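You operate a simulated robot arm through the tools that you are given. There is no shell and no other tool. Be economical: measure what you need, move in short steps, check, and stop when the job is done.

You are at the controls of a simulated robot arm. One attempt, no reset.

Task
Put two of the brown cartons from the top of the check bench on the top of the small table. Put the orange pouch with the earliest date from the top of the check bench on the third shelf from the top of the tall shelf. Put one of the jars from the upper shelf of the packing bench on the top of the long wall shelf. Put the white carton from the top shelf of the tall shelf on the ledge of the bulk bin. Put the teal carton on the second shelf from the bottom of the tall shelf away on the top of the carton bench. Pull the top drawer of the packing bench open. Any order will do. Set down upright: brown carton, jar, white carton, teal carton.

Only the result counts: the job must be done as asked and must still hold three seconds after the hand-in. Knocking over, shifting, dropping, spilling or breaking anything else fails it.

Robot
A 6-joint arm with a four-finger gripper on a trunk, on a base that drives. Base frame: it is fixed to the floor where the robot stands at the start and does not move with it; the origin is under the middle of the robot, x ahead of it, y to its left, z up; the surface under the hand at the start is at about z = 88. Readings come in cm, rad, newtons and seconds.
With the tool pointing down near the work surface it reaches from about 28 to 70 cm from the robot's upright axis, wherever it stands. Its first joint turns from -2.897 to 2.897 rad. Places, roughly: brown carton [50, 25, 100]; jar [-75, 0, 125]; ledge of the bulk bin (24x112 cm) [102, -258, 82]; orange pouch [50, -25, 100]; teal carton [-100, -250, 75]; third shelf of the tall shelf [-140, -250, 110]; top drawer of the packing bench [-130, 60, 80]; top of the carton bench [630, 80, 90]; top of the long wall shelf (114x24 cm) [-356, 370, 142]; top of the small table [-110, -70, 90]; white carton [-75, -225, 175]. Payload 3.43 kg.
Tool frame: the origin (TCP) lies between the finger pads and is the grasp point; the fingertips stand 3 cm ahead of it; z points along the fingers, y is the line along which they close. Largest opening 12 cm; the body of the gripper starts 8.5 cm behind the TCP.
Orientation is that of the tool frame in the base frame, as [roll, pitch, yaw] about the fixed x, y, z axes, in that order (R = Rz(yaw) Ry(pitch) Rx(roll)). With the fingers straight down and closing along the base's y, the tool's x points along the base's -x, its y along +y and its z along -z.

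Tools
- The arm moves only by the tool nudge_tool. Its argument "deltas" is a list of rows, each a list of 3 entries, a list of its own where there are three numbers: the shift along the tool's x, y, z in cm, then the turn, a rotation vector about the tool's x, y, z in rad, then the gripper command, from -1 (fully open) to 1 (shut), values between in proportion. In form: [[[x, y, z], [ax, ay, az], fingers], ...]. A call has 1 to 12 rows; each row shifts and turns the commanded pose from where the row before left it, along the tool's axes as they then stand. Each row takes 0.2 s and may step no farther than 5 cm and 0.15 rad from the row before; otherwise, or with a gripper value out of range, the whole call is refused. Where a pose cannot be reached the arm comes as near as it can. A force on the tool above 40 N (or 10 N above the force at the start of the call, whichever is more), or a blocked arm, ends the call early, and 0.2 s more pass. The fingers move at their own pace and stop on an object; they squeeze with about 27 N. The grip force told is the motor's: it shows also when the fingers shut on nothing. Time passes only in rows, and 0.2 s behind the last, so rows that do not move let the fingers close. The reply holds the time, the measured pose of the TCP, the force on the tool along the base axes, the opening and the grip force, in the units named above and with some noise, with the torque about the TCP (base axes, N m) and any sound that the robot's microphone picked up, and new pictures: "show" is both (left out), scene, wrist or none.
- Cameras (640 x 400 px; columns grow to the right, rows downward): "scene" is now at [3.69, 14.51, 167.32]; the picture's right is [0.10, -0.99, 0.00], its down [-0.91, -0.09, -0.40] and it looks along [0.40, 0.04, -0.92] (base axes); focal length 214 px, centre (320, 200). "wrist" rides on the gripper at [7.1, -1.7, -12.1] in the tool frame; the picture's right is [0.23, 0.97, 0.00], its down [-0.81, 0.19, -0.55] and it looks along [-0.54, 0.13, 0.83] (tool axes); focal length 275 px, centre (320, 200). There is no depth. A picture from a camera that has moved, and an enlarged one, comes with that camera's place and axes in the base frame and with its lens. The place of the scene camera against the robot may be out by one fixed shift of up to 2.5 cm in any direction.
- move_column(by): slides the trunk up (or, below 0, down) by that many cm; the arm and the scene camera ride with it, the base frame stays. It gives what a move gives, with no picture.
- steer(legs): drives the robot by 1 to 6 legs, each [ahead, left, turn to the left] in cm, cm and rad, along the robot's own axes; the way and the turn of a leg run together, so that a leg with both is an arc; at most 150 cm and 3.142 rad a leg. The arm and the cameras ride along, it lands a little off, and it stops where it bumps. It gives what a move gives, and a new picture of the scene camera.
- aim_head(pan, tilt): turns the head with the scene camera to pan (to the left, within 2.094 rad either way) and tilt (down, from -0.506 to 1.204), counted from straight ahead of the robot. It gives what a move gives, and a new picture of the scene camera.
- enlarge(camera, box): a new picture of the part [left, top, right, bottom] of that camera's present view, enlarged. No time passes.
- finish_job(): hands the job in; it is judged then, once.

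Go step by step. Nothing tells you exact positions but the pictures and the camera data: compare them with the known pose of the tool, close in by small moves and look again before you grip or let go. The budget is 196 turns and 260 pictures, counting those below and the enlarged ones. Unless the task says otherwise, let go and move clear before handing in, and close with one line.

The tools are called after "Request:" as a command line: name --argument value ..., lists and objects as JSON in quotes. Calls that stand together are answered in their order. nudge_tool: Moves the arm, as the interface text tells. Its arguments: {"type":"object","properties":{"deltas":{"type":"array","items":{"type":"array"}},"show":{"type":"string","enum":["both","scene","wrist","none"]}},"required":["deltas"]} The other tools are called the same way: move_column (by) slides the trunk up or down; steer (legs) drives the base; aim_head (pan, tilt) turns the head that bears the scene camera; enlarge (camera, box) takes an enlarged picture of a part of a camera's view; finish_job () hands the job in.

At the start:

```text
time: 0.0
eef_pos: [48.15, -3.75, 153.11]
tcp_rot: [3.141, -0.001, -3.141]
ft_force: [0.5, -1.5, -0.4]
wrist_torque: [-0.01, -0.01, 0.01]
gripper_width: 11.98
grasp_force: 0.1
trunk travel left (down, up): [-22.5, 21.5]
robot x, y, heading: [-0.2, 0.04, -0.002]
head pan, tilt: [0.103, 1.161]
```

scene: 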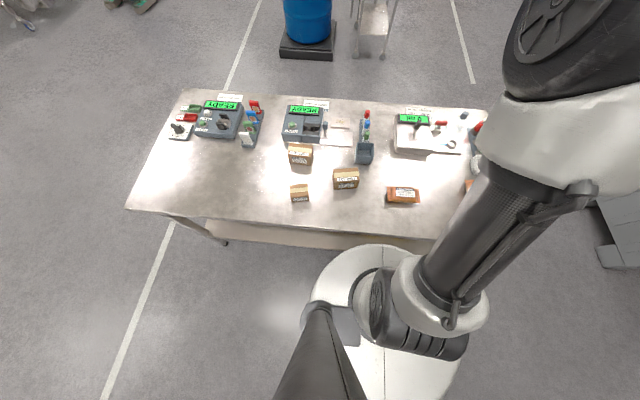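
wrist: 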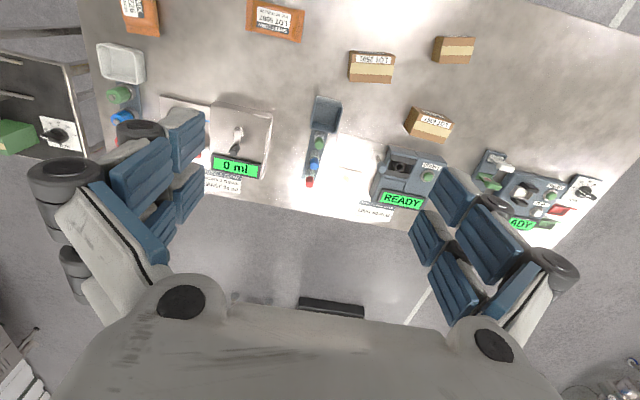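

I see a bench with three brown cartons on the left and orange pouches on the right. I'll look closely at both groups and read the pouch labels.

Request:
enlarge --camera "wrist" --box '[80, 0, 320, 150]'

Request:
enlarge --camera "wrist" --box '[330, 20, 490, 150]'

Request:
aim_head --pan -0.6 --tilt 0.9

```text
2.67 times, centred on (200, 75) of wrist
camera zoom: at [40.91, -5.42, 165.06], right [-0.23, 0.97, 0.0], down [0.81, 0.19, 0.55], along [0.54, 0.13, -0.83], focal length 734 px, centre (640, 533)
```

zoom: 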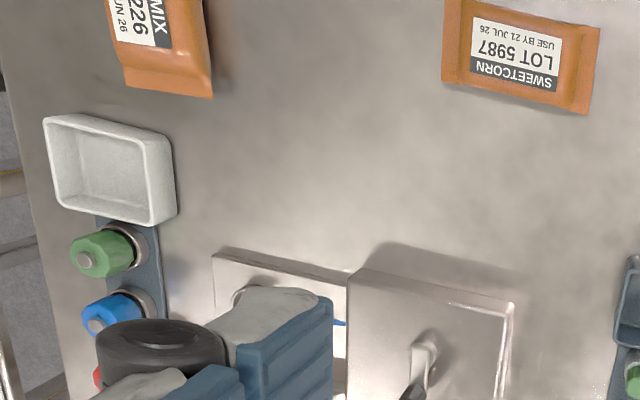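

```text
3.08 times, centred on (410, 85) of wrist
camera zoom: at [40.91, -5.42, 165.06], right [-0.23, 0.97, 0.0], down [0.81, 0.19, 0.55], along [0.54, 0.13, -0.83], focal length 847 px, centre (43, 554)
```

zoom: 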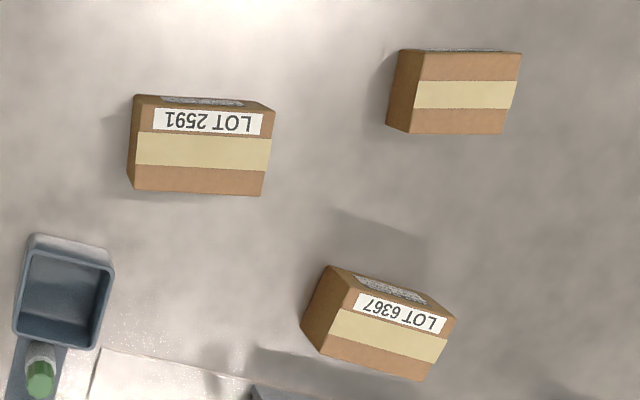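

```text
time: 1.1
eef_pos: [48.15, -3.76, 153.13]
tcp_rot: [3.141, 0.001, -3.141]
ft_force: [0.1, -0.3, -0.4]
wrist_torque: [0.0, -0.01, 0.01]
gripper_width: 12.0
grasp_force: 0.1
trunk travel left (down, up): [-22.5, 21.5]
robot x, y, heading: [-0.19, -0.35, 0.001]
head pan, tilt: [-0.6, 0.901]
camera scene: at [4.07, 9.65, 169.07], right [-0.56, -0.83, 0.0], down [-0.65, 0.44, -0.62], along [0.51, -0.35, -0.78], focal length 214 px, centre (320, 200)
```

scene: 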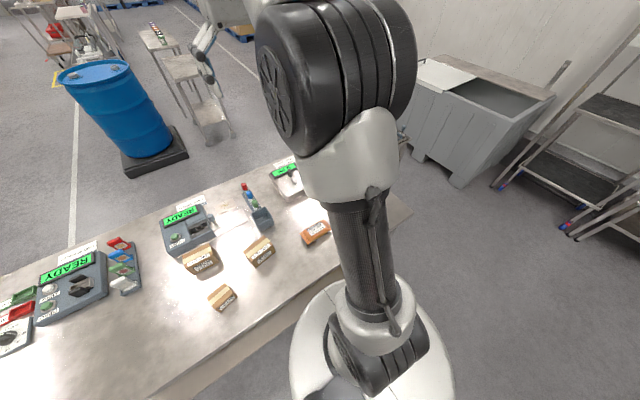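

Pouch A (near y=-15) reads "21 JUL 26". Pouch B, near y=-46, ends in "JUN 26". I'll shift the wrist camera right to read the rest and check for more pouches.

Request:
nudge_tool --deltas '[[[2, -5, 0], [0, 0, 0], -1], [[2, -5, 0], [0, 0, 0], -1], [[2, -5, 0], [0, 0, 0], -1], [[2, -5, 0], [0, 0, 0], -1], [[2, -5, 0], [0, 0, 0], -1], [[2, -5, 0], [0, 0, 0], -1]]' --show "wrist"

Request:
aim_head --pan 2.0 --tilt 0.5

Request:
aim_head --pan -2.0 --tilt 0.5

```text
refused: row 1 steps farther than a row can; nothing moved
```

```text
time: 3.4
eef_pos: [48.08, -3.85, 153.05]
tcp_rot: [-3.139, 0.001, -3.141]
ft_force: [-1.3, -0.2, 0.2]
wrist_torque: [-0.06, -0.01, 0.01]
gripper_width: 12.0
grasp_force: 0.1
trunk travel left (down, up): [-22.5, 21.5]
robot x, y, heading: [0.34, -0.15, 0.001]
head pan, tilt: [2.0, 0.499]
camera scene: at [-5.95, 22.18, 172.46], right [0.91, 0.42, 0.0], down [0.2, -0.44, -0.88], along [-0.37, 0.8, -0.48], focal length 214 px, centre (320, 200)
```

scene: 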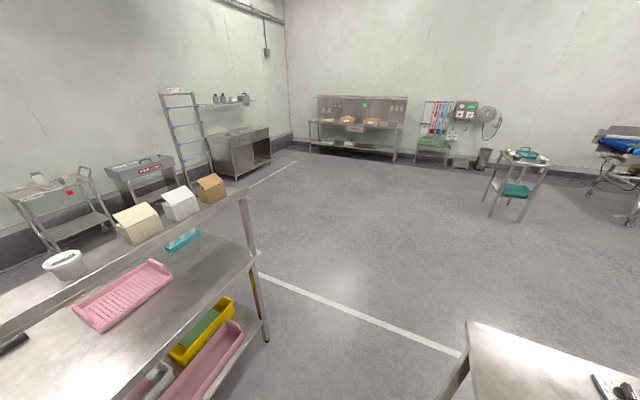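

```text
time: 6.7
eef_pos: [48.19, -3.62, 153.05]
tcp_rot: [3.141, 0.001, -3.141]
ft_force: [0.1, -0.3, -0.1]
wrist_torque: [-0.02, 0.05, 0.01]
gripper_width: 12.0
grasp_force: 0.0
trunk travel left (down, up): [-22.5, 21.5]
robot x, y, heading: [-0.07, -0.44, -0.001]
head pan, tilt: [-2.0, 0.499]
camera scene: at [-5.95, 5.63, 172.46], right [-0.91, 0.42, 0.0], down [0.2, 0.44, -0.88], along [-0.37, -0.8, -0.48], focal length 214 px, centre (320, 200)
```

scene: 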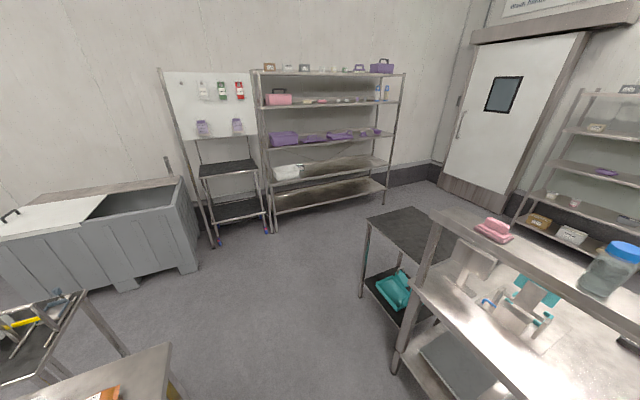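

The tall shelf is the rack in the middle, with the small black-topped table beside the packing bench. Next I'll read the remaining pouch dates.

Request:
nudge_tool --deltas '[[[1, -4.8, 0], [0, 0, 0], -1], [[1, -4.8, 0], [0, 0, 0], -1], [[1, -4.8, 0], [0, 0, 0], -1], [[1, -4.8, 0], [0, 0, 0], -1], [[1, -4.8, 0], [0, 0, 0], -1], [[1, -4.8, 0], [0, 0, 0], -1], [[1, -4.8, 0], [0, 0, 0], -1]]' --show "wrist"

```text
time: 8.3
eef_pos: [39.65, -36.33, 150.46]
tcp_rot: [3.141, 0.002, 3.141]
ft_force: [0.0, -1.2, -0.7]
wrist_torque: [0.03, -0.01, 0.0]
gripper_width: 12.0
grasp_force: 0.1
out of reach, approached as far as the arm can: row 6, 7
trunk travel left (down, up): [-22.5, 21.5]
robot x, y, heading: [0.24, 0.39, -0.001]
head pan, tilt: [-2.0, 0.499]
camera wrist: at [32.36, -38.02, 162.56], right [-0.23, 0.97, 0.0], down [0.81, 0.19, 0.55], along [0.54, 0.13, -0.83], focal length 275 px, centre (320, 200)
```

wrist: 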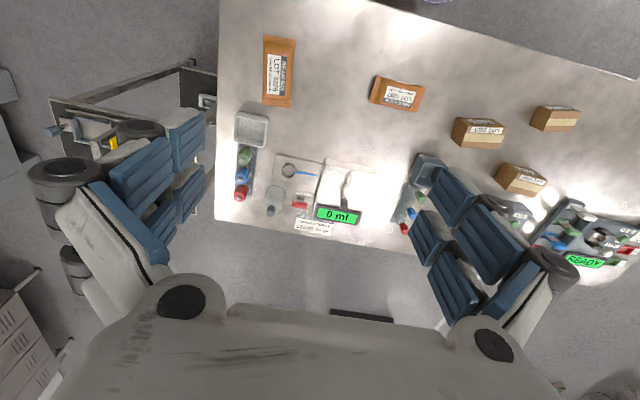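

Request:
enlarge --camera "wrist" --box '[230, 20, 450, 130]'

```text
2.91 times, centred on (340, 75) of wrist
camera zoom: at [32.36, -38.02, 162.56], right [-0.23, 0.97, 0.0], down [0.81, 0.19, 0.55], along [0.54, 0.13, -0.83], focal length 801 px, centre (262, 564)
```

zoom: 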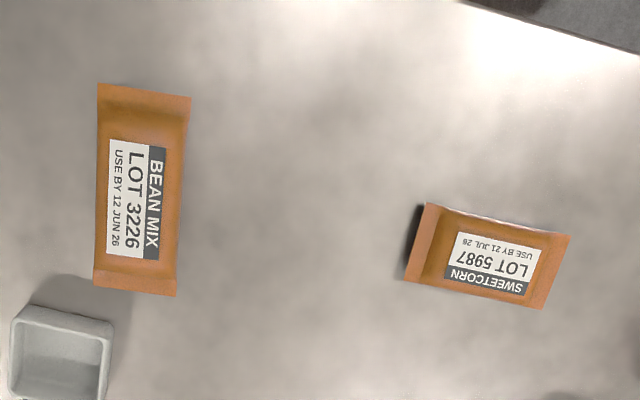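

The Bean Mix pouch (12 JUN 26) is the earliest, at about (46,-45). I'll take the brown cartons first and hover over the one near (48,10).

Request:
nudge_tool --deltas '[[[-0.8, 4.6, 1], [0, 0, 0], -1], [[-0.8, 4.6, 1], [0, 0, 0], -1], [[-0.8, 4.6, 1], [0, 0, 0], -1], [[-0.8, 4.6, 1], [0, 0, 0], -1], [[-0.8, 4.6, 1], [0, 0, 0], -1], [[-0.8, 4.6, 1], [0, 0, 0], -1], [[-0.8, 4.6, 1], [0, 0, 0], -1], [[-0.8, 4.6, 1], [0, 0, 0], -1], [[-0.8, 4.6, 1], [0, 0, 0], -1], [[-0.8, 4.6, 1], [0, 0, 0], -1], [[0, 0, 5], [0, 0, 0], -1], [[0, 0, 5], [0, 0, 0], -1]]' --show "wrist"

Request:
nudge_tool --deltas '[[[0, 0, 5], [0, 0, 0], -1], [[0, 0, 4], [0, 0, 0], -1]]' --show "wrist"

```text
time: 10.9
eef_pos: [47.79, 10.15, 130.52]
tcp_rot: [-3.141, -0.001, 3.141]
ft_force: [0.7, 0.4, 0.1]
wrist_torque: [-0.01, 0.01, -0.02]
gripper_width: 11.97
grasp_force: 0.0
trunk travel left (down, up): [-22.5, 21.5]
robot x, y, heading: [0.14, 0.32, 0.001]
head pan, tilt: [-2.0, 0.499]
camera wrist: at [40.53, 8.42, 142.6], right [-0.23, 0.97, 0.0], down [0.81, 0.19, 0.55], along [0.54, 0.13, -0.83], focal length 275 px, centre (320, 200)
```

wrist: 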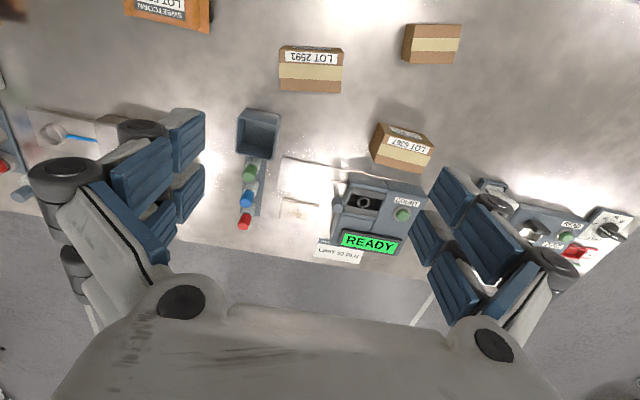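

```text
time: 11.5
eef_pos: [47.75, 9.91, 121.71]
tcp_rot: [-3.141, -0.001, 3.141]
ft_force: [0.2, -0.6, -0.2]
wrist_torque: [0.02, 0.04, 0.03]
gripper_width: 11.98
grasp_force: 0.1
trunk travel left (down, up): [-22.5, 21.5]
robot x, y, heading: [0.02, -0.41, -0.001]
head pan, tilt: [-2.0, 0.499]
camera wrist: at [40.53, 8.2, 133.78], right [-0.23, 0.97, 0.0], down [0.81, 0.19, 0.55], along [0.54, 0.13, -0.83], focal length 275 px, centre (320, 200)
```

wrist: 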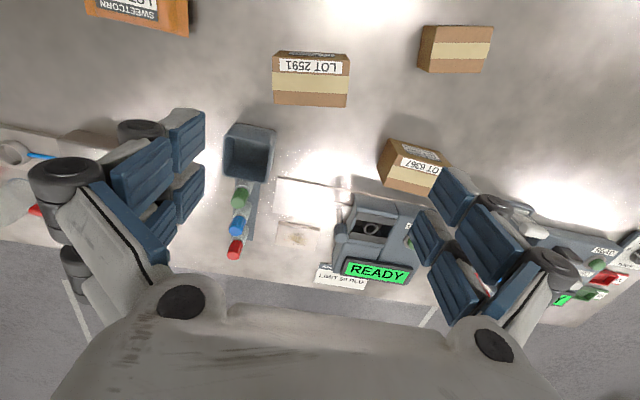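

The carton "LOT 2591" is about 9 x 5 cm, centred near (47.6, 8.8) and yawed about +0.17 rad. I'll align over it and go lower.

Request:
nudge_tool --deltas '[[[0.15, -1.15, 3], [0, 0, -0.1], -1], [[0, 0, 4], [0, 0, -0.07], -1], [[0, 0, 4], [0, 0, 0], -1]]' --show "wrist"

```text
time: 12.3
eef_pos: [47.66, 8.77, 110.57]
tcp_rot: [-3.14, 0.0, -2.97]
ft_force: [0.7, -0.3, -0.2]
wrist_torque: [0.0, 0.02, 0.0]
gripper_width: 11.99
grasp_force: 0.2
trunk travel left (down, up): [-22.5, 21.5]
robot x, y, heading: [0.07, -0.05, 0.003]
head pan, tilt: [-2.0, 0.499]
camera wrist: at [40.94, 5.79, 122.59], right [-0.39, 0.92, 0.0], down [0.77, 0.33, 0.55], along [0.51, 0.22, -0.83], focal length 275 px, centre (320, 200)
```

wrist: 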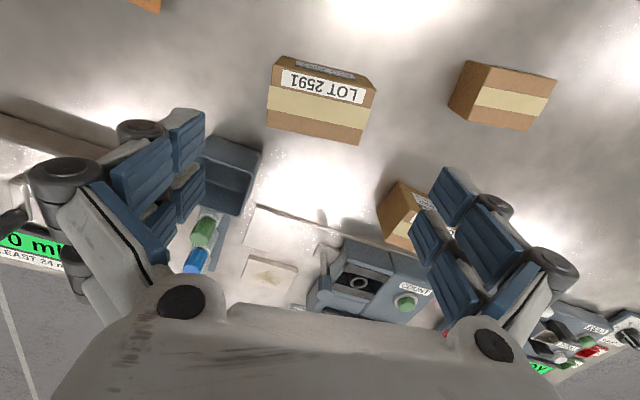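

Alignment is good and the top is at about z=96. Descending and gripping.

Request:
nudge_tool --deltas '[[[0.4, -0.23, 4], [0, 0, 0], -1], [[0, 0, 4], [0, 0, 0], -1], [[0, 0, 4], [0, 0, 0], -1], [[0, 0, 4], [0, 0, 0], -1], [[0, 0, 1.8], [0, 0, 0], -1], [[0, 0, 0], [0, 0, 0], 1], [[0, 0, 0], [0, 0, 0], 1], [[0, 0, 0], [0, 0, 0], 1], [[0, 0, 0], [0, 0, 0], 1]]' --show "wrist"

```text
time: 14.3
eef_pos: [47.19, 8.55, 92.75]
tcp_rot: [-3.141, 0.0, -2.973]
ft_force: [1.1, 1.3, 1.1]
wrist_torque: [0.05, -0.11, 0.07]
gripper_width: 9.97
grasp_force: 27.0
trunk travel left (down, up): [-22.5, 21.5]
robot x, y, heading: [-0.03, 0.01, 0.003]
head pan, tilt: [-2.0, 0.499]
camera wrist: at [40.35, 5.55, 104.93], right [-0.39, 0.92, 0.0], down [0.77, 0.33, 0.55], along [0.51, 0.22, -0.83], focal length 275 px, centre (320, 200)
```

wrist: 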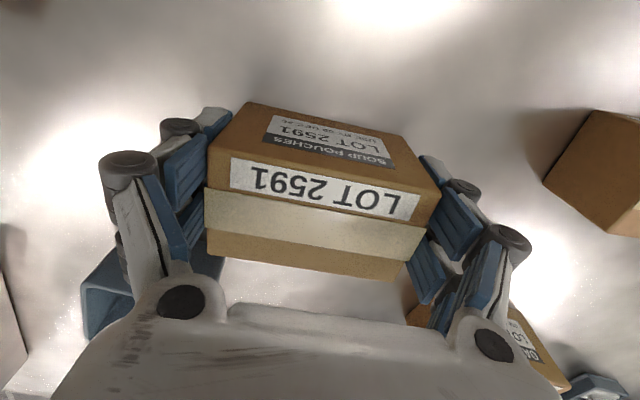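

The carton is gripped. I'll lift it, drive to the small table and face it, turning clockwise to stay clear of the packing bench.

Request:
nudge_tool --deltas '[[[0, 0, -4], [0, 0, 0], 1], [[0, 0, -4.9], [0, 0, 0], 1], [[0, 0, -4.9], [0, 0, 0], 1], [[0, 0, -4.9], [0, 0, 0], 1], [[1, 0, -4.8], [0, 0, 0], 1], [[1, 0, -4.8], [0, 0, 0], 1], [[1, 0, -4.8], [0, 0, 0], 1]]' --show "wrist"

Request:
aim_head --pan 0 --tilt 0.8

Request:
steer --legs '[[-5, 0, 0], [0, -75, 0], [-35, 0, 0], [0, 0, -1.57], [0, 0, -1.57]]'

```text
time: 15.9
eef_pos: [44.09, 7.97, 126.23]
tcp_rot: [3.141, 0.0, -2.972]
ft_force: [-0.8, -0.5, -1.1]
wrist_torque: [0.03, -0.03, 0.01]
gripper_width: 9.99
grasp_force: 27.0
trunk travel left (down, up): [-22.5, 21.5]
robot x, y, heading: [-0.34, 0.37, -0.0]
head pan, tilt: [-2.0, 0.499]
camera wrist: at [37.22, 5.08, 138.29], right [-0.39, 0.92, 0.0], down [0.77, 0.33, 0.55], along [0.51, 0.22, -0.83], focal length 275 px, centre (320, 200)
```

wrist: 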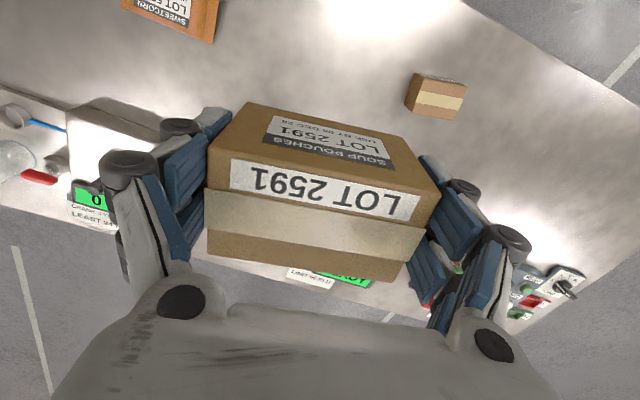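

```text
time: 17.8
eef_pos: [44.23, 7.95, 126.17]
tcp_rot: [3.141, -0.002, -2.972]
ft_force: [0.2, -0.7, -2.3]
wrist_torque: [0.02, 0.04, 0.0]
gripper_width: 9.96
grasp_force: 26.7
trunk travel left (down, up): [-22.5, 21.5]
robot x, y, heading: [0.01, -0.06, -0.001]
head pan, tilt: [0.0, 0.799]
camera scene: at [5.91, 13.89, 169.86], right [0.0, -1.0, 0.0], down [-0.72, 0.0, -0.7], along [0.7, 0.0, -0.72], focal length 214 px, centre (320, 200)
```

scene: 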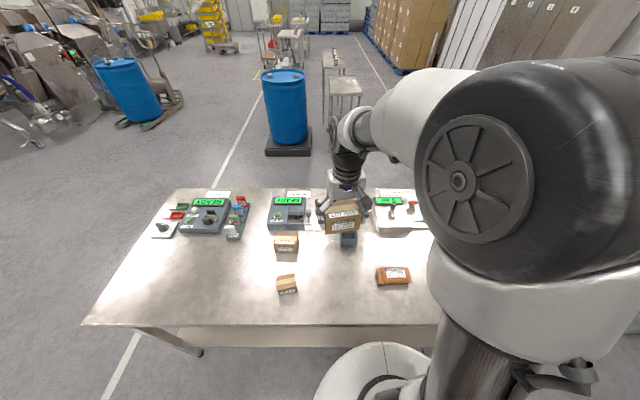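

```text
time: 31.9
eef_pos: [-84.78, -83.18, 126.2]
tcp_rot: [3.142, 0.0, 0.158]
ft_force: [-0.5, 0.2, -1.2]
wrist_torque: [-0.02, -0.03, -0.02]
gripper_width: 9.98
grasp_force: 27.1
trunk travel left (down, up): [-22.5, 21.5]
robot x, y, heading: [-40.68, -75.33, 3.133]
head pan, tilt: [0.0, 0.799]
camera scene: at [-46.9, -89.69, 169.86], right [0.01, 1.0, 0.0], down [0.72, -0.01, -0.7], along [-0.7, 0.01, -0.72], focal length 214 px, centre (320, 200)
```

scene: 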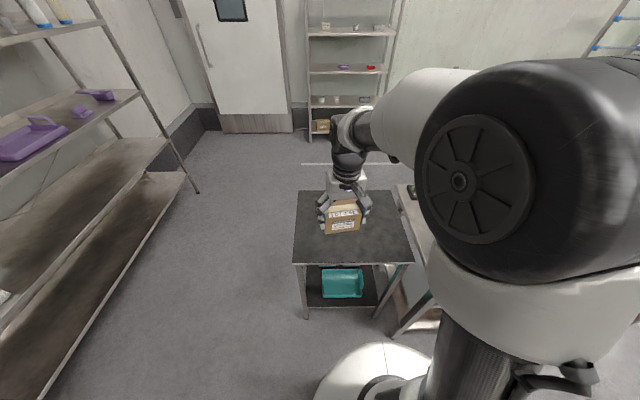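

I'm now facing the small table, which is empty on top. I'll extend over it and lower the carton.

Request:
nudge_tool --deltas '[[[-3.8, 0.15, 3], [0, 0, 0], 1], [[-3.8, 0.15, 3], [0, 0, 0], 1], [[-3.8, 0.15, 4], [0, 0, 0], 1], [[-3.8, 0.15, 4], [0, 0, 0], 1], [[0, 0, 4], [0, 0, 0], 1], [[0, 0, 4], [0, 0, 0], 1], [[0, 0, 3], [0, 0, 0], 1]]' --show "both"

```text
refused: row 3 steps farther than a row can; nothing moved
```

Request:
nudge_tool --deltas '[[[-3.8, 0.15, 3], [0, 0, 0], 1], [[-3.8, 0.15, 3], [0, 0, 0], 1], [[-3.8, 0.15, 3], [0, 0, 0], 1], [[-3.8, 0.15, 3], [0, 0, 0], 1], [[0, 0, 4.5], [0, 0, 0], 1], [[0, 0, 4.5], [0, 0, 0], 1], [[0, 0, 4], [0, 0, 0], 1]]' --show "both"

```text
time: 33.5
eef_pos: [-99.74, -86.21, 101.09]
tcp_rot: [3.14, -0.001, 0.162]
ft_force: [-0.9, 0.4, -1.5]
wrist_torque: [0.04, -0.07, 0.0]
gripper_width: 9.97
grasp_force: 27.7
trunk travel left (down, up): [-22.5, 21.5]
robot x, y, heading: [-40.51, -75.38, 3.127]
head pan, tilt: [0.0, 0.799]
camera scene: at [-46.97, -89.72, 169.86], right [0.01, 1.0, 0.0], down [0.72, -0.01, -0.7], along [-0.7, 0.01, -0.72], focal length 214 px, centre (320, 200)
camera wrist: at [-93.01, -83.48, 113.21], right [0.38, -0.92, 0.0], down [-0.77, -0.32, 0.55], along [-0.51, -0.21, -0.83], focal length 275 px, centre (320, 200)
```

scene: 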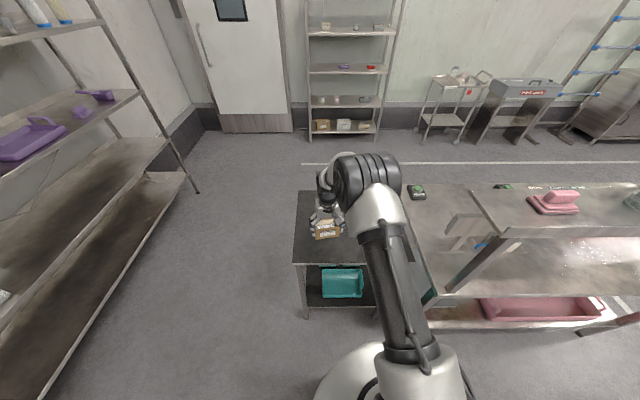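
wrist: 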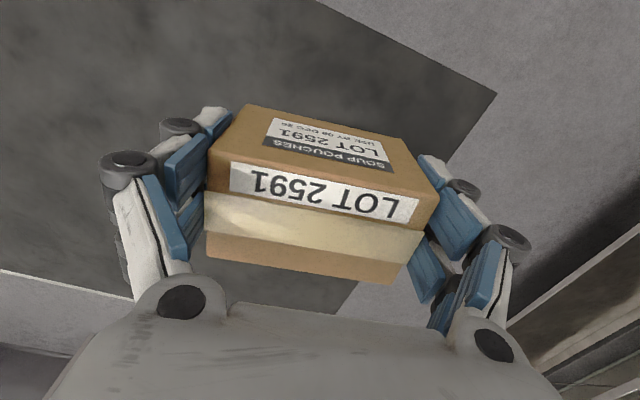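

The table runs from about x=-123 to -92, with its left edge at y=-98.6. I'll move 4 cm further in and lower until contact.

Request:
nudge_tool --deltas '[[[-4, 0, 0], [0, 0, 0], 1], [[0, 0, 3], [0, 0, 0], 1], [[0, 0, 1.5], [0, 0, 0], 1], [[0, 0, 0.7], [0, 0, 0], 1], [[0, 0, 0], [0, 0, 0], 1]]' --show "none"

Request:
enlarge --camera "scene" --box '[260, 170, 420, 270]'

```text
time: 34.8
eef_pos: [-103.69, -86.97, 95.87]
tcp_rot: [3.141, 0.0, 0.16]
ft_force: [-0.5, 0.1, -2.5]
wrist_torque: [-0.05, -0.06, -0.01]
gripper_width: 9.96
grasp_force: 26.7
trunk travel left (down, up): [-22.5, 21.5]
robot x, y, heading: [-40.36, -75.59, 3.132]
head pan, tilt: [0.0, 0.799]
```

```text
4.00 times, centred on (340, 220) of scene
camera zoom: at [-46.92, -89.7, 169.86], right [0.01, 1.0, 0.0], down [0.72, -0.01, -0.7], along [-0.7, 0.01, -0.72], focal length 858 px, centre (240, 120)
```

zoom: 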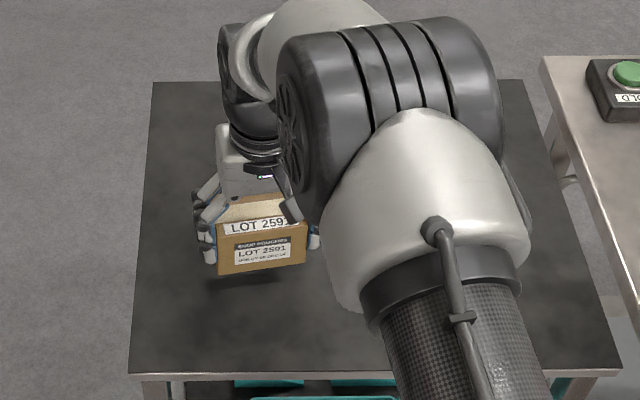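

Still a gap below the carton; lowering by small steps.

Request:
nudge_tool --deltas '[[[0, 0, 0.5], [0, 0, 0], 1], [[0, 0, 0.5], [0, 0, 0], 1], [[0, 0, 0.3], [0, 0, 0], 1]]' --show "none"

Request:
nudge_tool --deltas '[[[0, 0, 0.3], [0, 0, 0], 1], [[0, 0, 0], [0, 0, 0], 1]]' --show "none"

Request:
nudge_tool --deltas '[[[0, 0, 0.3], [0, 0, 0], 1], [[0, 0, 0], [0, 0, 0], 1]]' --show "wrist"

Request:
enlarge --camera "scene" --box '[280, 190, 380, 260]'

```text
time: 35.5
eef_pos: [-103.56, -86.86, 94.7]
tcp_rot: [-3.141, -0.001, 0.162]
ft_force: [-0.1, -0.1, -3.2]
wrist_torque: [-0.01, -0.02, 0.04]
gripper_width: 9.96
grasp_force: 27.4
trunk travel left (down, up): [-22.5, 21.5]
robot x, y, heading: [-40.56, -75.56, 3.133]
head pan, tilt: [0.0, 0.799]
```

```text
time: 36.1
eef_pos: [-103.54, -86.86, 94.42]
tcp_rot: [3.141, 0.001, 0.161]
ft_force: [0.2, 1.1, -2.3]
wrist_torque: [0.0, -0.05, -0.01]
gripper_width: 9.97
grasp_force: 26.8
trunk travel left (down, up): [-22.5, 21.5]
robot x, y, heading: [-40.56, -76.09, 3.127]
head pan, tilt: [0.0, 0.799]
```

```text
time: 36.8
eef_pos: [-103.66, -86.77, 94.03]
tcp_rot: [-3.141, 0.0, 0.161]
ft_force: [-0.7, 0.0, -2.6]
wrist_torque: [-0.04, -0.02, 0.01]
gripper_width: 9.97
grasp_force: 27.3
trunk travel left (down, up): [-22.5, 21.5]
robot x, y, heading: [-40.53, -75.57, 3.132]
head pan, tilt: [0.0, 0.799]
camera wrist: at [-97.01, -84.06, 106.12], right [0.38, -0.92, 0.0], down [-0.77, -0.32, 0.55], along [-0.51, -0.21, -0.83], focal length 275 px, centre (320, 200)
```

wrist: 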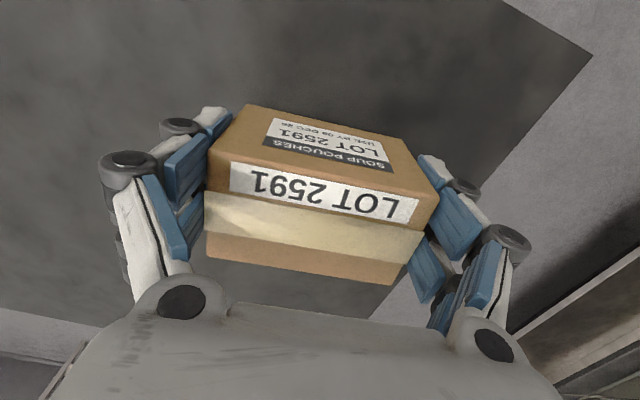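

```text
5.71 times, centred on (330, 225) of scene
camera zoom: at [-46.9, -89.7, 169.86], right [0.01, 1.0, 0.0], down [0.72, -0.01, -0.7], along [-0.7, 0.01, -0.72], focal length 1226 px, centre (263, 57)
```

zoom: 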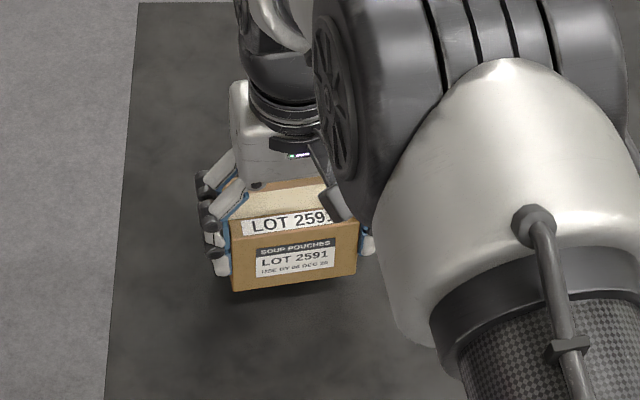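

Request:
nudge_tool --deltas '[[[0, 0, 0.4], [0, 0, 0], 1], [[0, 0, 0.4], [0, 0, 0], 1]]' --show "none"

Request:
nudge_tool --deltas '[[[0, 0, 0.4], [0, 0, 0], 1], [[0, 0, 0], [0, 0, 0], 1]]' --show "none"

Request:
nudge_tool --deltas '[[[0, 0, 0.3], [0, 0, 0], 1], [[0, 0, 0], [0, 0, 0], 1]]' --show "none"

Request:
enlarge --camera "scene" --box '[280, 190, 380, 260]'

```text
time: 37.4
eef_pos: [-103.81, -86.81, 93.3]
tcp_rot: [-3.141, 0.001, 0.161]
ft_force: [-0.3, 0.7, -2.2]
wrist_torque: [-0.02, -0.09, -0.03]
gripper_width: 9.99
grasp_force: 27.3
trunk travel left (down, up): [-22.5, 21.5]
robot x, y, heading: [-40.57, -75.57, 3.128]
head pan, tilt: [0.0, 0.799]
```

```text
time: 38.0
eef_pos: [-103.65, -87.13, 92.97]
tcp_rot: [3.141, -0.001, 0.161]
ft_force: [-0.9, -0.2, -2.9]
wrist_torque: [0.02, 0.01, 0.0]
gripper_width: 9.98
grasp_force: 26.8
trunk travel left (down, up): [-22.5, 21.5]
robot x, y, heading: [-40.47, -75.69, 3.133]
head pan, tilt: [0.0, 0.799]
```

```text
time: 38.5
eef_pos: [-103.86, -86.84, 92.51]
tcp_rot: [3.141, 0.0, 0.16]
ft_force: [0.9, 0.3, -2.4]
wrist_torque: [-0.02, -0.01, 0.0]
gripper_width: 9.97
grasp_force: 27.2
trunk travel left (down, up): [-22.5, 21.5]
robot x, y, heading: [-40.78, -76.08, 3.127]
head pan, tilt: [0.0, 0.799]
```

```text
5.71 times, centred on (330, 225) of scene
camera zoom: at [-46.9, -89.7, 169.86], right [0.01, 1.0, 0.0], down [0.72, -0.01, -0.7], along [-0.7, 0.01, -0.72], focal length 1226 px, centre (263, 57)
```

zoom: 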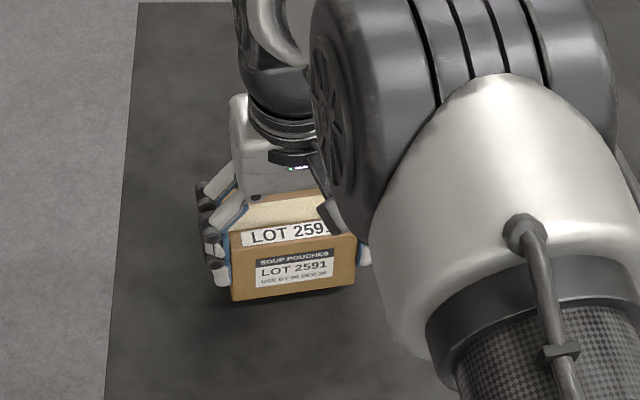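

Request:
nudge_tool --deltas '[[[0, 0, 0.4], [0, 0, 0], 1], [[0, 0, 0.4], [0, 0, 0], 1]]' --show "none"

Request:
nudge_tool --deltas '[[[0, 0, 0.4], [0, 0, 0], 1], [[0, 0, 0.4], [0, 0, 0], 1]]' --show "none"

Request:
enlarge --camera "scene" --box '[280, 190, 380, 260]'

```text
time: 39.1
eef_pos: [-103.77, -86.87, 91.85]
tcp_rot: [-3.141, -0.001, 0.16]
ft_force: [0.4, 0.6, -2.9]
wrist_torque: [0.0, -0.01, 0.06]
gripper_width: 9.99
grasp_force: 26.6
trunk travel left (down, up): [-22.5, 21.5]
robot x, y, heading: [-40.36, -75.59, 3.129]
head pan, tilt: [0.0, 0.799]
```

```text
time: 39.8
eef_pos: [-103.75, -86.91, 90.93]
tcp_rot: [3.141, 0.001, 0.16]
ft_force: [0.1, -0.6, -1.7]
wrist_torque: [0.01, -0.02, -0.01]
gripper_width: 9.97
grasp_force: 26.5
trunk travel left (down, up): [-22.5, 21.5]
robot x, y, heading: [-40.85, -75.74, 3.126]
head pan, tilt: [0.0, 0.799]
```

```text
5.71 times, centred on (330, 225) of scene
camera zoom: at [-46.9, -89.7, 169.86], right [0.01, 1.0, 0.0], down [0.72, -0.01, -0.7], along [-0.7, 0.01, -0.72], focal length 1226 px, centre (263, 57)
```

zoom: 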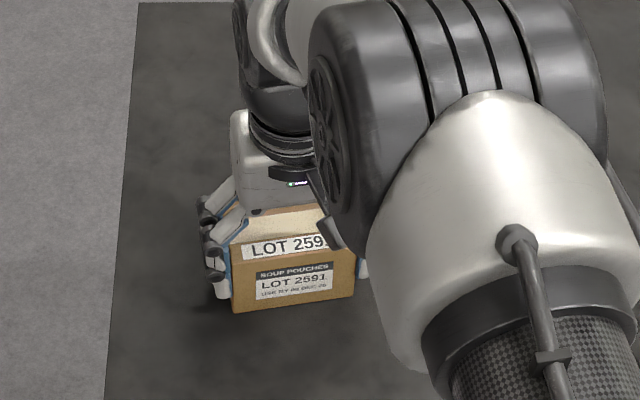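

Request:
nudge_tool --deltas '[[[0, 0, 0.4], [0, 0, 0], 1], [[0, 0, 0.4], [0, 0, 0], 1]]' --show "none"

Request:
nudge_tool --deltas '[[[0, 0, 0.4], [0, 0, 0], 1], [[0, 0, 0.4], [0, 0, 0], 1]]' --show "none"

Request:
nudge_tool --deltas '[[[0, 0, 0.4], [0, 0, 0], 1], [[0, 0, 0.4], [0, 0, 0], 1]]' --show "none"

Request:
enlarge --camera "scene" --box '[280, 190, 380, 260]'

```text
time: 40.4
eef_pos: [-103.69, -86.88, 90.39]
tcp_rot: [-3.141, 0.004, 0.161]
ft_force: [1.2, -0.6, 20.2]
wrist_torque: [-0.01, 0.07, 0.01]
gripper_width: 10.01
grasp_force: 26.7
trunk travel left (down, up): [-22.5, 21.5]
robot x, y, heading: [-40.52, -75.64, 3.127]
head pan, tilt: [0.0, 0.799]
```

```text
time: 41.0
eef_pos: [-103.69, -86.91, 89.4]
tcp_rot: [3.141, 0.003, 0.162]
ft_force: [-0.9, -2.2, 19.0]
wrist_torque: [-0.1, 0.17, 0.05]
gripper_width: 9.98
grasp_force: 27.3
trunk travel left (down, up): [-22.5, 21.5]
robot x, y, heading: [-40.94, -75.95, 3.128]
head pan, tilt: [0.0, 0.799]
```

```text
time: 41.5
eef_pos: [-103.62, -86.78, 88.62]
tcp_rot: [3.141, 0.002, 0.16]
ft_force: [1.3, -2.2, 19.7]
wrist_torque: [-0.08, 0.02, 0.05]
gripper_width: 10.0
grasp_force: 27.4
trunk travel left (down, up): [-22.5, 21.5]
robot x, y, heading: [-40.49, -75.49, 3.13]
head pan, tilt: [0.0, 0.799]
```

```text
5.71 times, centred on (330, 225) of scene
camera zoom: at [-46.65, -89.68, 169.88], right [0.01, 1.0, 0.0], down [0.72, -0.01, -0.7], along [-0.7, 0.01, -0.72], focal length 1226 px, centre (263, 57)
```

zoom: 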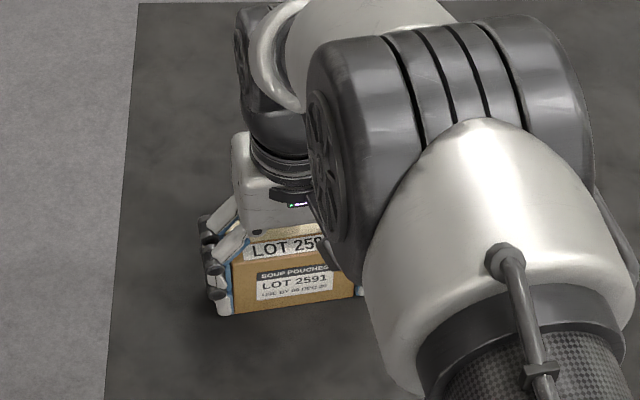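

Contact came at TCP 90.7, so the table top is at about z=86. Releasing and backing straight up.

Request:
nudge_tool --deltas '[[[0, 0, 0], [0, 0, 0], -1], [[0, 0, 0], [0, 0, 0], -1], [[0, 0, -3], [0, 0, 0], -1], [[0, 0, -4.5], [0, 0, 0], -1], [[0, 0, -4.5], [0, 0, 0], -1], [[0, 0, -4.5], [0, 0, 0], -1], [[0, 0, -4.5], [0, 0, 0], -1], [[0, 0, -4.5], [0, 0, 0], -1], [[3, 0, -4], [0, 0, 0], -1], [[4, 0, -3], [0, 0, 0], -1], [[4, 0, -3], [0, 0, 0], -1], [[4, 0, -3], [0, 0, 0], -1]]' --show "wrist"

```text
time: 44.1
eef_pos: [-88.49, -84.5, 126.86]
tcp_rot: [3.14, 0.001, 0.161]
ft_force: [0.7, 0.4, -1.3]
wrist_torque: [0.0, 0.04, 0.01]
gripper_width: 12.02
grasp_force: 0.1
trunk travel left (down, up): [-22.5, 21.5]
robot x, y, heading: [-40.38, -75.88, 3.132]
head pan, tilt: [0.0, 0.799]
camera wrist: at [-81.77, -81.73, 139.01], right [0.38, -0.92, 0.0], down [-0.77, -0.32, 0.55], along [-0.51, -0.21, -0.83], focal length 275 px, centre (320, 200)
```

wrist: 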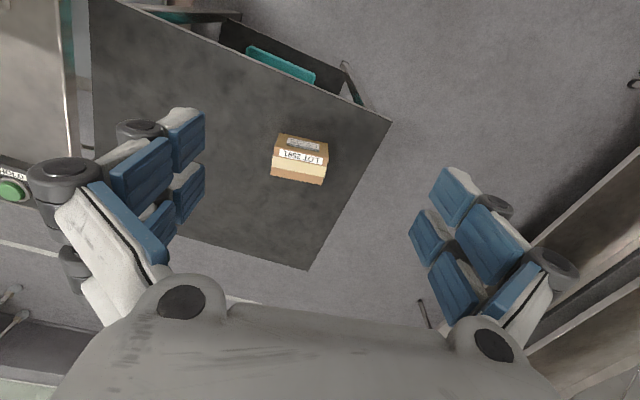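

The carton stands well on the table. I'll go back for the second one.

Request:
steer --legs '[[0, 0, 1.57], [0, 0, 1.58], [35, 0, 0], [0, 88, 0], [5, 0, 0]]'

Request:
nudge_tool --deltas '[[[0, 3, 0], [0, 0, 0.1], -1], [[0, 3, 0], [0, 0, 0.1], -1]]' --show "wrist"

```text
time: 58.8
eef_pos: [48.77, 21.01, 126.86]
tcp_rot: [-3.141, -0.001, -2.976]
ft_force: [0.5, -0.3, 0.6]
wrist_torque: [0.0, 0.09, -0.03]
gripper_width: 12.0
grasp_force: 0.0
trunk travel left (down, up): [-22.5, 21.5]
robot x, y, heading: [0.39, 12.4, -0.007]
head pan, tilt: [0.0, 0.799]
camera scene: at [6.67, 25.71, 169.85], right [-0.01, -1.0, 0.0], down [-0.72, 0.0, -0.7], along [0.7, 0.0, -0.72], focal length 214 px, centre (320, 200)
```

scene: 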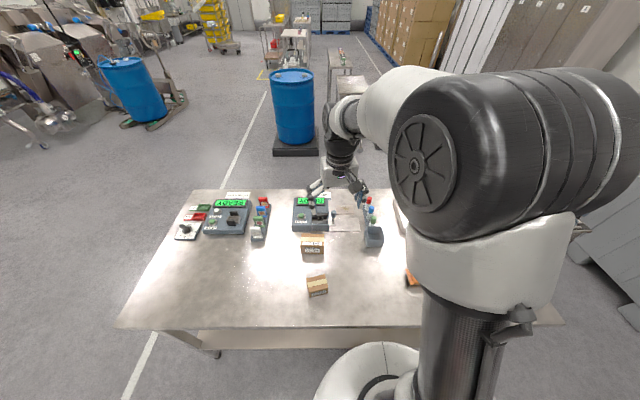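

```text
time: 59.4
eef_pos: [47.85, 27.12, 126.88]
tcp_rot: [-3.141, 0.001, 3.105]
ft_force: [-0.5, -0.2, 0.5]
wrist_torque: [-0.01, -0.01, -0.01]
gripper_width: 12.0
grasp_force: 0.1
trunk travel left (down, up): [-22.5, 21.5]
robot x, y, heading: [0.5, 11.84, -0.007]
head pan, tilt: [0.0, 0.799]
camera wrist: at [40.67, 25.62, 138.94], right [-0.19, 0.98, 0.0], down [0.82, 0.16, 0.55], along [0.54, 0.11, -0.83], focal length 275 px, centre (320, 200)
```

wrist: 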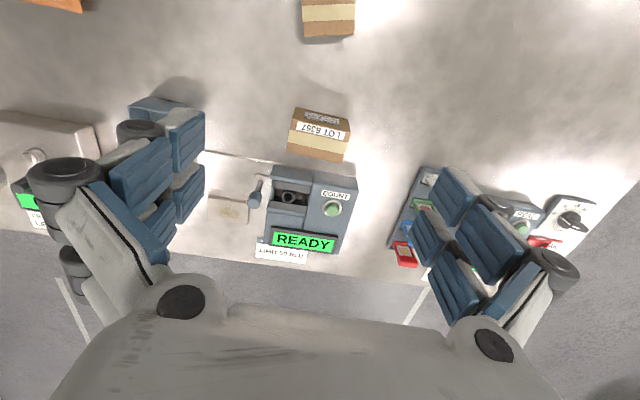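

Request:
nudge_tool --deltas '[[[3.7, 0, 3], [0, 0, -0.1], -1], [[3.7, 0, 3], [0, 0, -0.1], -1], [[0, 0, 4.5], [0, 0, 0], -1], [[0, 0, 4], [0, 0, 0], -1]]' --show "wrist"

```text
time: 60.4
eef_pos: [40.56, 26.83, 112.43]
tcp_rot: [3.14, -0.001, -2.977]
ft_force: [-0.2, -0.3, -0.7]
wrist_torque: [-0.04, 0.0, 0.01]
gripper_width: 12.0
grasp_force: 0.0
trunk travel left (down, up): [-22.5, 21.5]
robot x, y, heading: [0.55, 11.65, -0.006]
head pan, tilt: [0.0, 0.799]
camera wrist: at [33.66, 24.01, 124.48], right [-0.39, 0.92, 0.0], down [0.77, 0.32, 0.55], along [0.51, 0.21, -0.83], focal length 275 px, centre (320, 200)
```

wrist: 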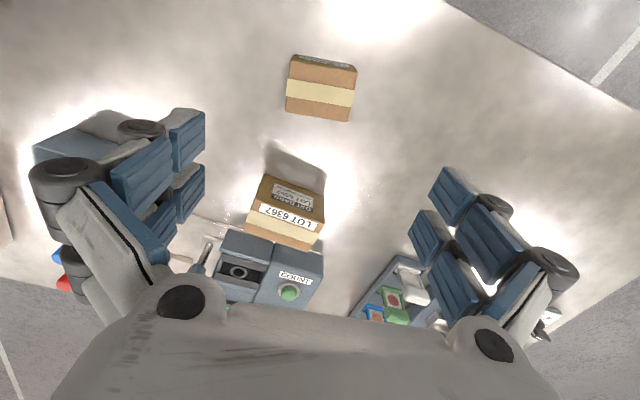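

Request:
nudge_tool --deltas '[[[1.0, -0.13, 4], [0, 0, -0.1], -1], [[0, 0, 4.5], [0, 0, 0], -1], [[0, 0, 4.5], [0, 0, 0], -1], [[0, 0, 4.5], [0, 0, 0], -1], [[0, 0, 2.6], [0, 0, 0], -1], [[0, 0, 0], [0, 0, 0], 1], [[0, 0, 0], [0, 0, 0], 1], [[0, 0, 0], [0, 0, 0], 1], [[0, 0, 0], [0, 0, 0], 1]]' --show "wrist"

```text
time: 62.4
eef_pos: [39.5, 26.57, 92.23]
tcp_rot: [3.142, -0.001, -2.878]
ft_force: [0.2, 0.6, 3.3]
wrist_torque: [0.13, 0.07, -0.02]
gripper_width: 7.17
grasp_force: 26.9
trunk travel left (down, up): [-22.5, 21.5]
robot x, y, heading: [0.21, 11.87, -0.004]
head pan, tilt: [0.0, 0.799]
camera wrist: at [33.01, 23.15, 104.28], right [-0.48, 0.88, 0.0], down [0.73, 0.4, 0.55], along [0.49, 0.26, -0.83], focal length 275 px, centre (320, 200)
```

wrist: 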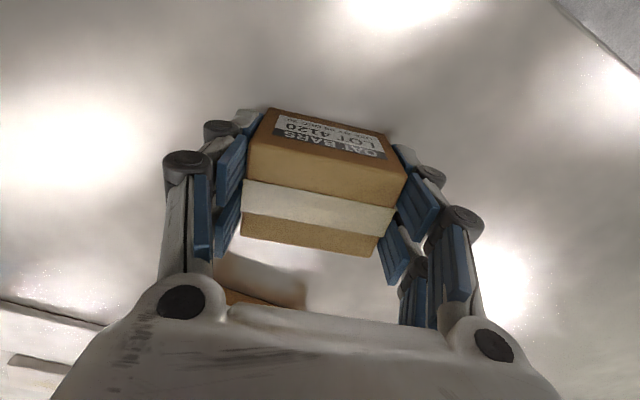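

The second carton is held. Lifting and driving back to the table.

Request:
nudge_tool --deltas '[[[0, 0, -4], [0, 0, 0], 1], [[0, 0, -4.9], [0, 0, 0], 1], [[0, 0, -4.9], [0, 0, 0], 1], [[0, 0, -4.9], [0, 0, 0], 1], [[0, -3, -3.9], [0, 0, 0.1], 1], [[0, -3, -3.9], [0, 0, 0.1], 1], [[0, -3, -3.9], [0, 0, 0.06], 1], [[0, -3, -3.9], [0, 0, 0], 1]]' --show "none"

Request:
steer --legs '[[-6, 0, 0], [0, -82, 0], [-35, 0, 0], [0, 0, -1.57], [0, 0, -1.57]]'

```text
time: 64.2
eef_pos: [40.95, 14.62, 127.03]
tcp_rot: [3.14, -0.002, -3.138]
ft_force: [-0.8, 0.1, -1.2]
wrist_torque: [0.02, -0.03, 0.0]
gripper_width: 7.15
grasp_force: 26.7
trunk travel left (down, up): [-22.5, 21.5]
robot x, y, heading: [0.64, 12.16, -0.006]
head pan, tilt: [0.0, 0.799]
```

```text
time: 78.5
eef_pos: [-81.41, -75.64, 126.85]
tcp_rot: [3.14, 0.0, 0.079]
ft_force: [0.8, -0.3, -1.0]
wrist_torque: [0.01, 0.0, -0.05]
gripper_width: 7.18
grasp_force: 27.3
trunk travel left (down, up): [-22.5, 21.5]
robot x, y, heading: [-40.95, -69.94, -3.074]
head pan, tilt: [0.0, 0.799]
camera scene: at [-46.34, -84.15, 169.87], right [-0.07, 1.0, 0.0], down [0.72, 0.05, -0.7], along [-0.7, -0.05, -0.72], focal length 214 px, centre (320, 200)
```

scene: 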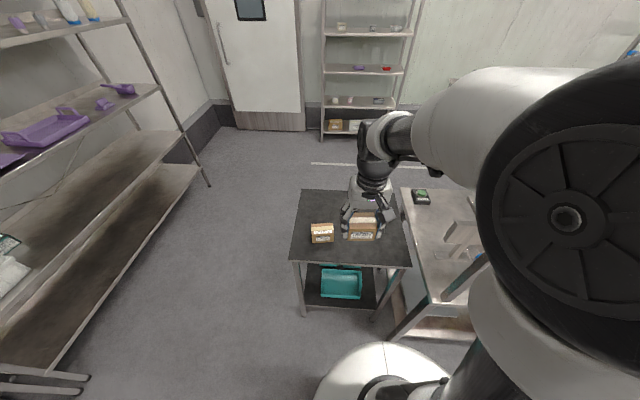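

Request:
nudge_tool --deltas '[[[-3.65, -1.57, 2.5], [0, 0, 0], 1], [[-3.65, -1.57, 2.5], [0, 0, 0], 1], [[-3.65, -1.57, 2.5], [0, 0, 0], 1], [[-3.65, -1.57, 2.5], [0, 0, 0], 1], [[-3.65, -1.57, 2.5], [0, 0, 0], 1], [[-3.65, -1.57, 2.5], [0, 0, 0], 1], [[0, 0, 4.5], [0, 0, 0], 1], [[0, 0, 4.5], [0, 0, 0], 1], [[0, 0, 4.5], [0, 0, 0], 1], [[0, 0, 4.5], [0, 0, 0], 1], [[0, 0, 2], [0, 0, 0], 1]]' --show "both"

```text
time: 80.9
eef_pos: [-104.03, -67.93, 91.77]
tcp_rot: [3.141, -0.002, 0.077]
ft_force: [-0.2, 0.1, -0.7]
wrist_torque: [-0.03, -0.02, -0.01]
gripper_width: 7.16
grasp_force: 26.8
trunk travel left (down, up): [-22.5, 21.5]
robot x, y, heading: [-41.11, -69.39, -3.071]
head pan, tilt: [0.0, 0.799]
camera scene: at [-46.34, -84.14, 169.87], right [-0.07, 1.0, 0.0], down [0.72, 0.05, -0.7], along [-0.7, -0.05, -0.72], focal length 214 px, centre (320, 200)
camera wrist: at [-97.09, -65.63, 103.8], right [0.31, -0.95, 0.0], down [-0.79, -0.26, 0.55], along [-0.53, -0.17, -0.83], focal length 275 px, centre (320, 200)
```

scene: 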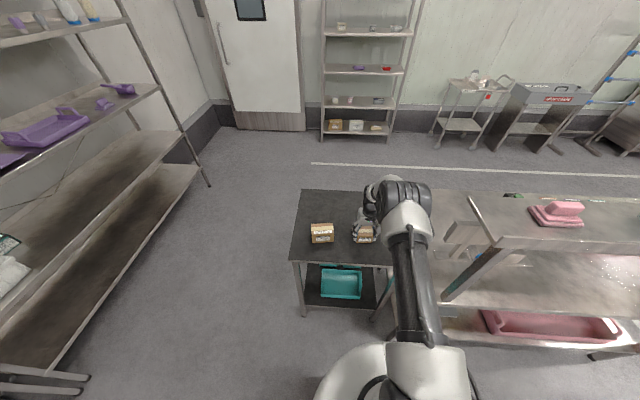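
wrist: 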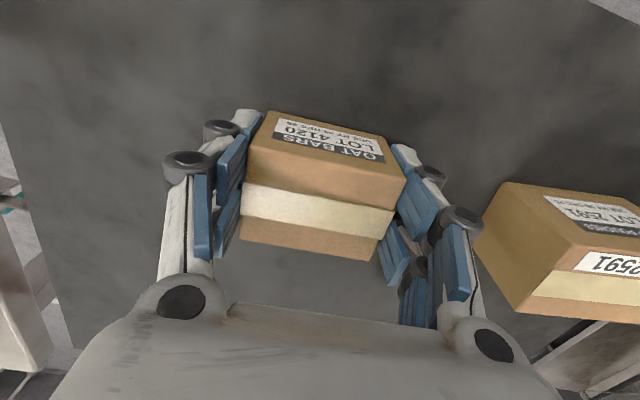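

Request:
nudge_tool --deltas '[[[0, 0, 0.5], [0, 0, 0], 1], [[0, 0, 0.5], [0, 0, 0], 1]]' --show "none"

Request:
nudge_tool --deltas '[[[0, 0, 0.4], [0, 0, 0], 1], [[0, 0, 0.4], [0, 0, 0], 1]]' --show "none"

```text
time: 81.5
eef_pos: [-103.99, -67.92, 90.72]
tcp_rot: [3.141, 0.001, 0.078]
ft_force: [-0.2, 0.1, -2.0]
wrist_torque: [-0.02, -0.03, -0.02]
gripper_width: 7.17
grasp_force: 26.7
trunk travel left (down, up): [-22.5, 21.5]
robot x, y, heading: [-41.06, -69.4, -3.074]
head pan, tilt: [0.0, 0.799]
```

```text
time: 82.1
eef_pos: [-103.9, -67.99, 90.3]
tcp_rot: [-3.141, 0.0, 0.079]
ft_force: [4.4, -2.0, 10.7]
wrist_torque: [-0.35, -0.32, 0.03]
gripper_width: 7.18
grasp_force: 27.0
trunk travel left (down, up): [-22.5, 21.5]
robot x, y, heading: [-40.95, -69.76, -3.07]
head pan, tilt: [0.0, 0.799]
```

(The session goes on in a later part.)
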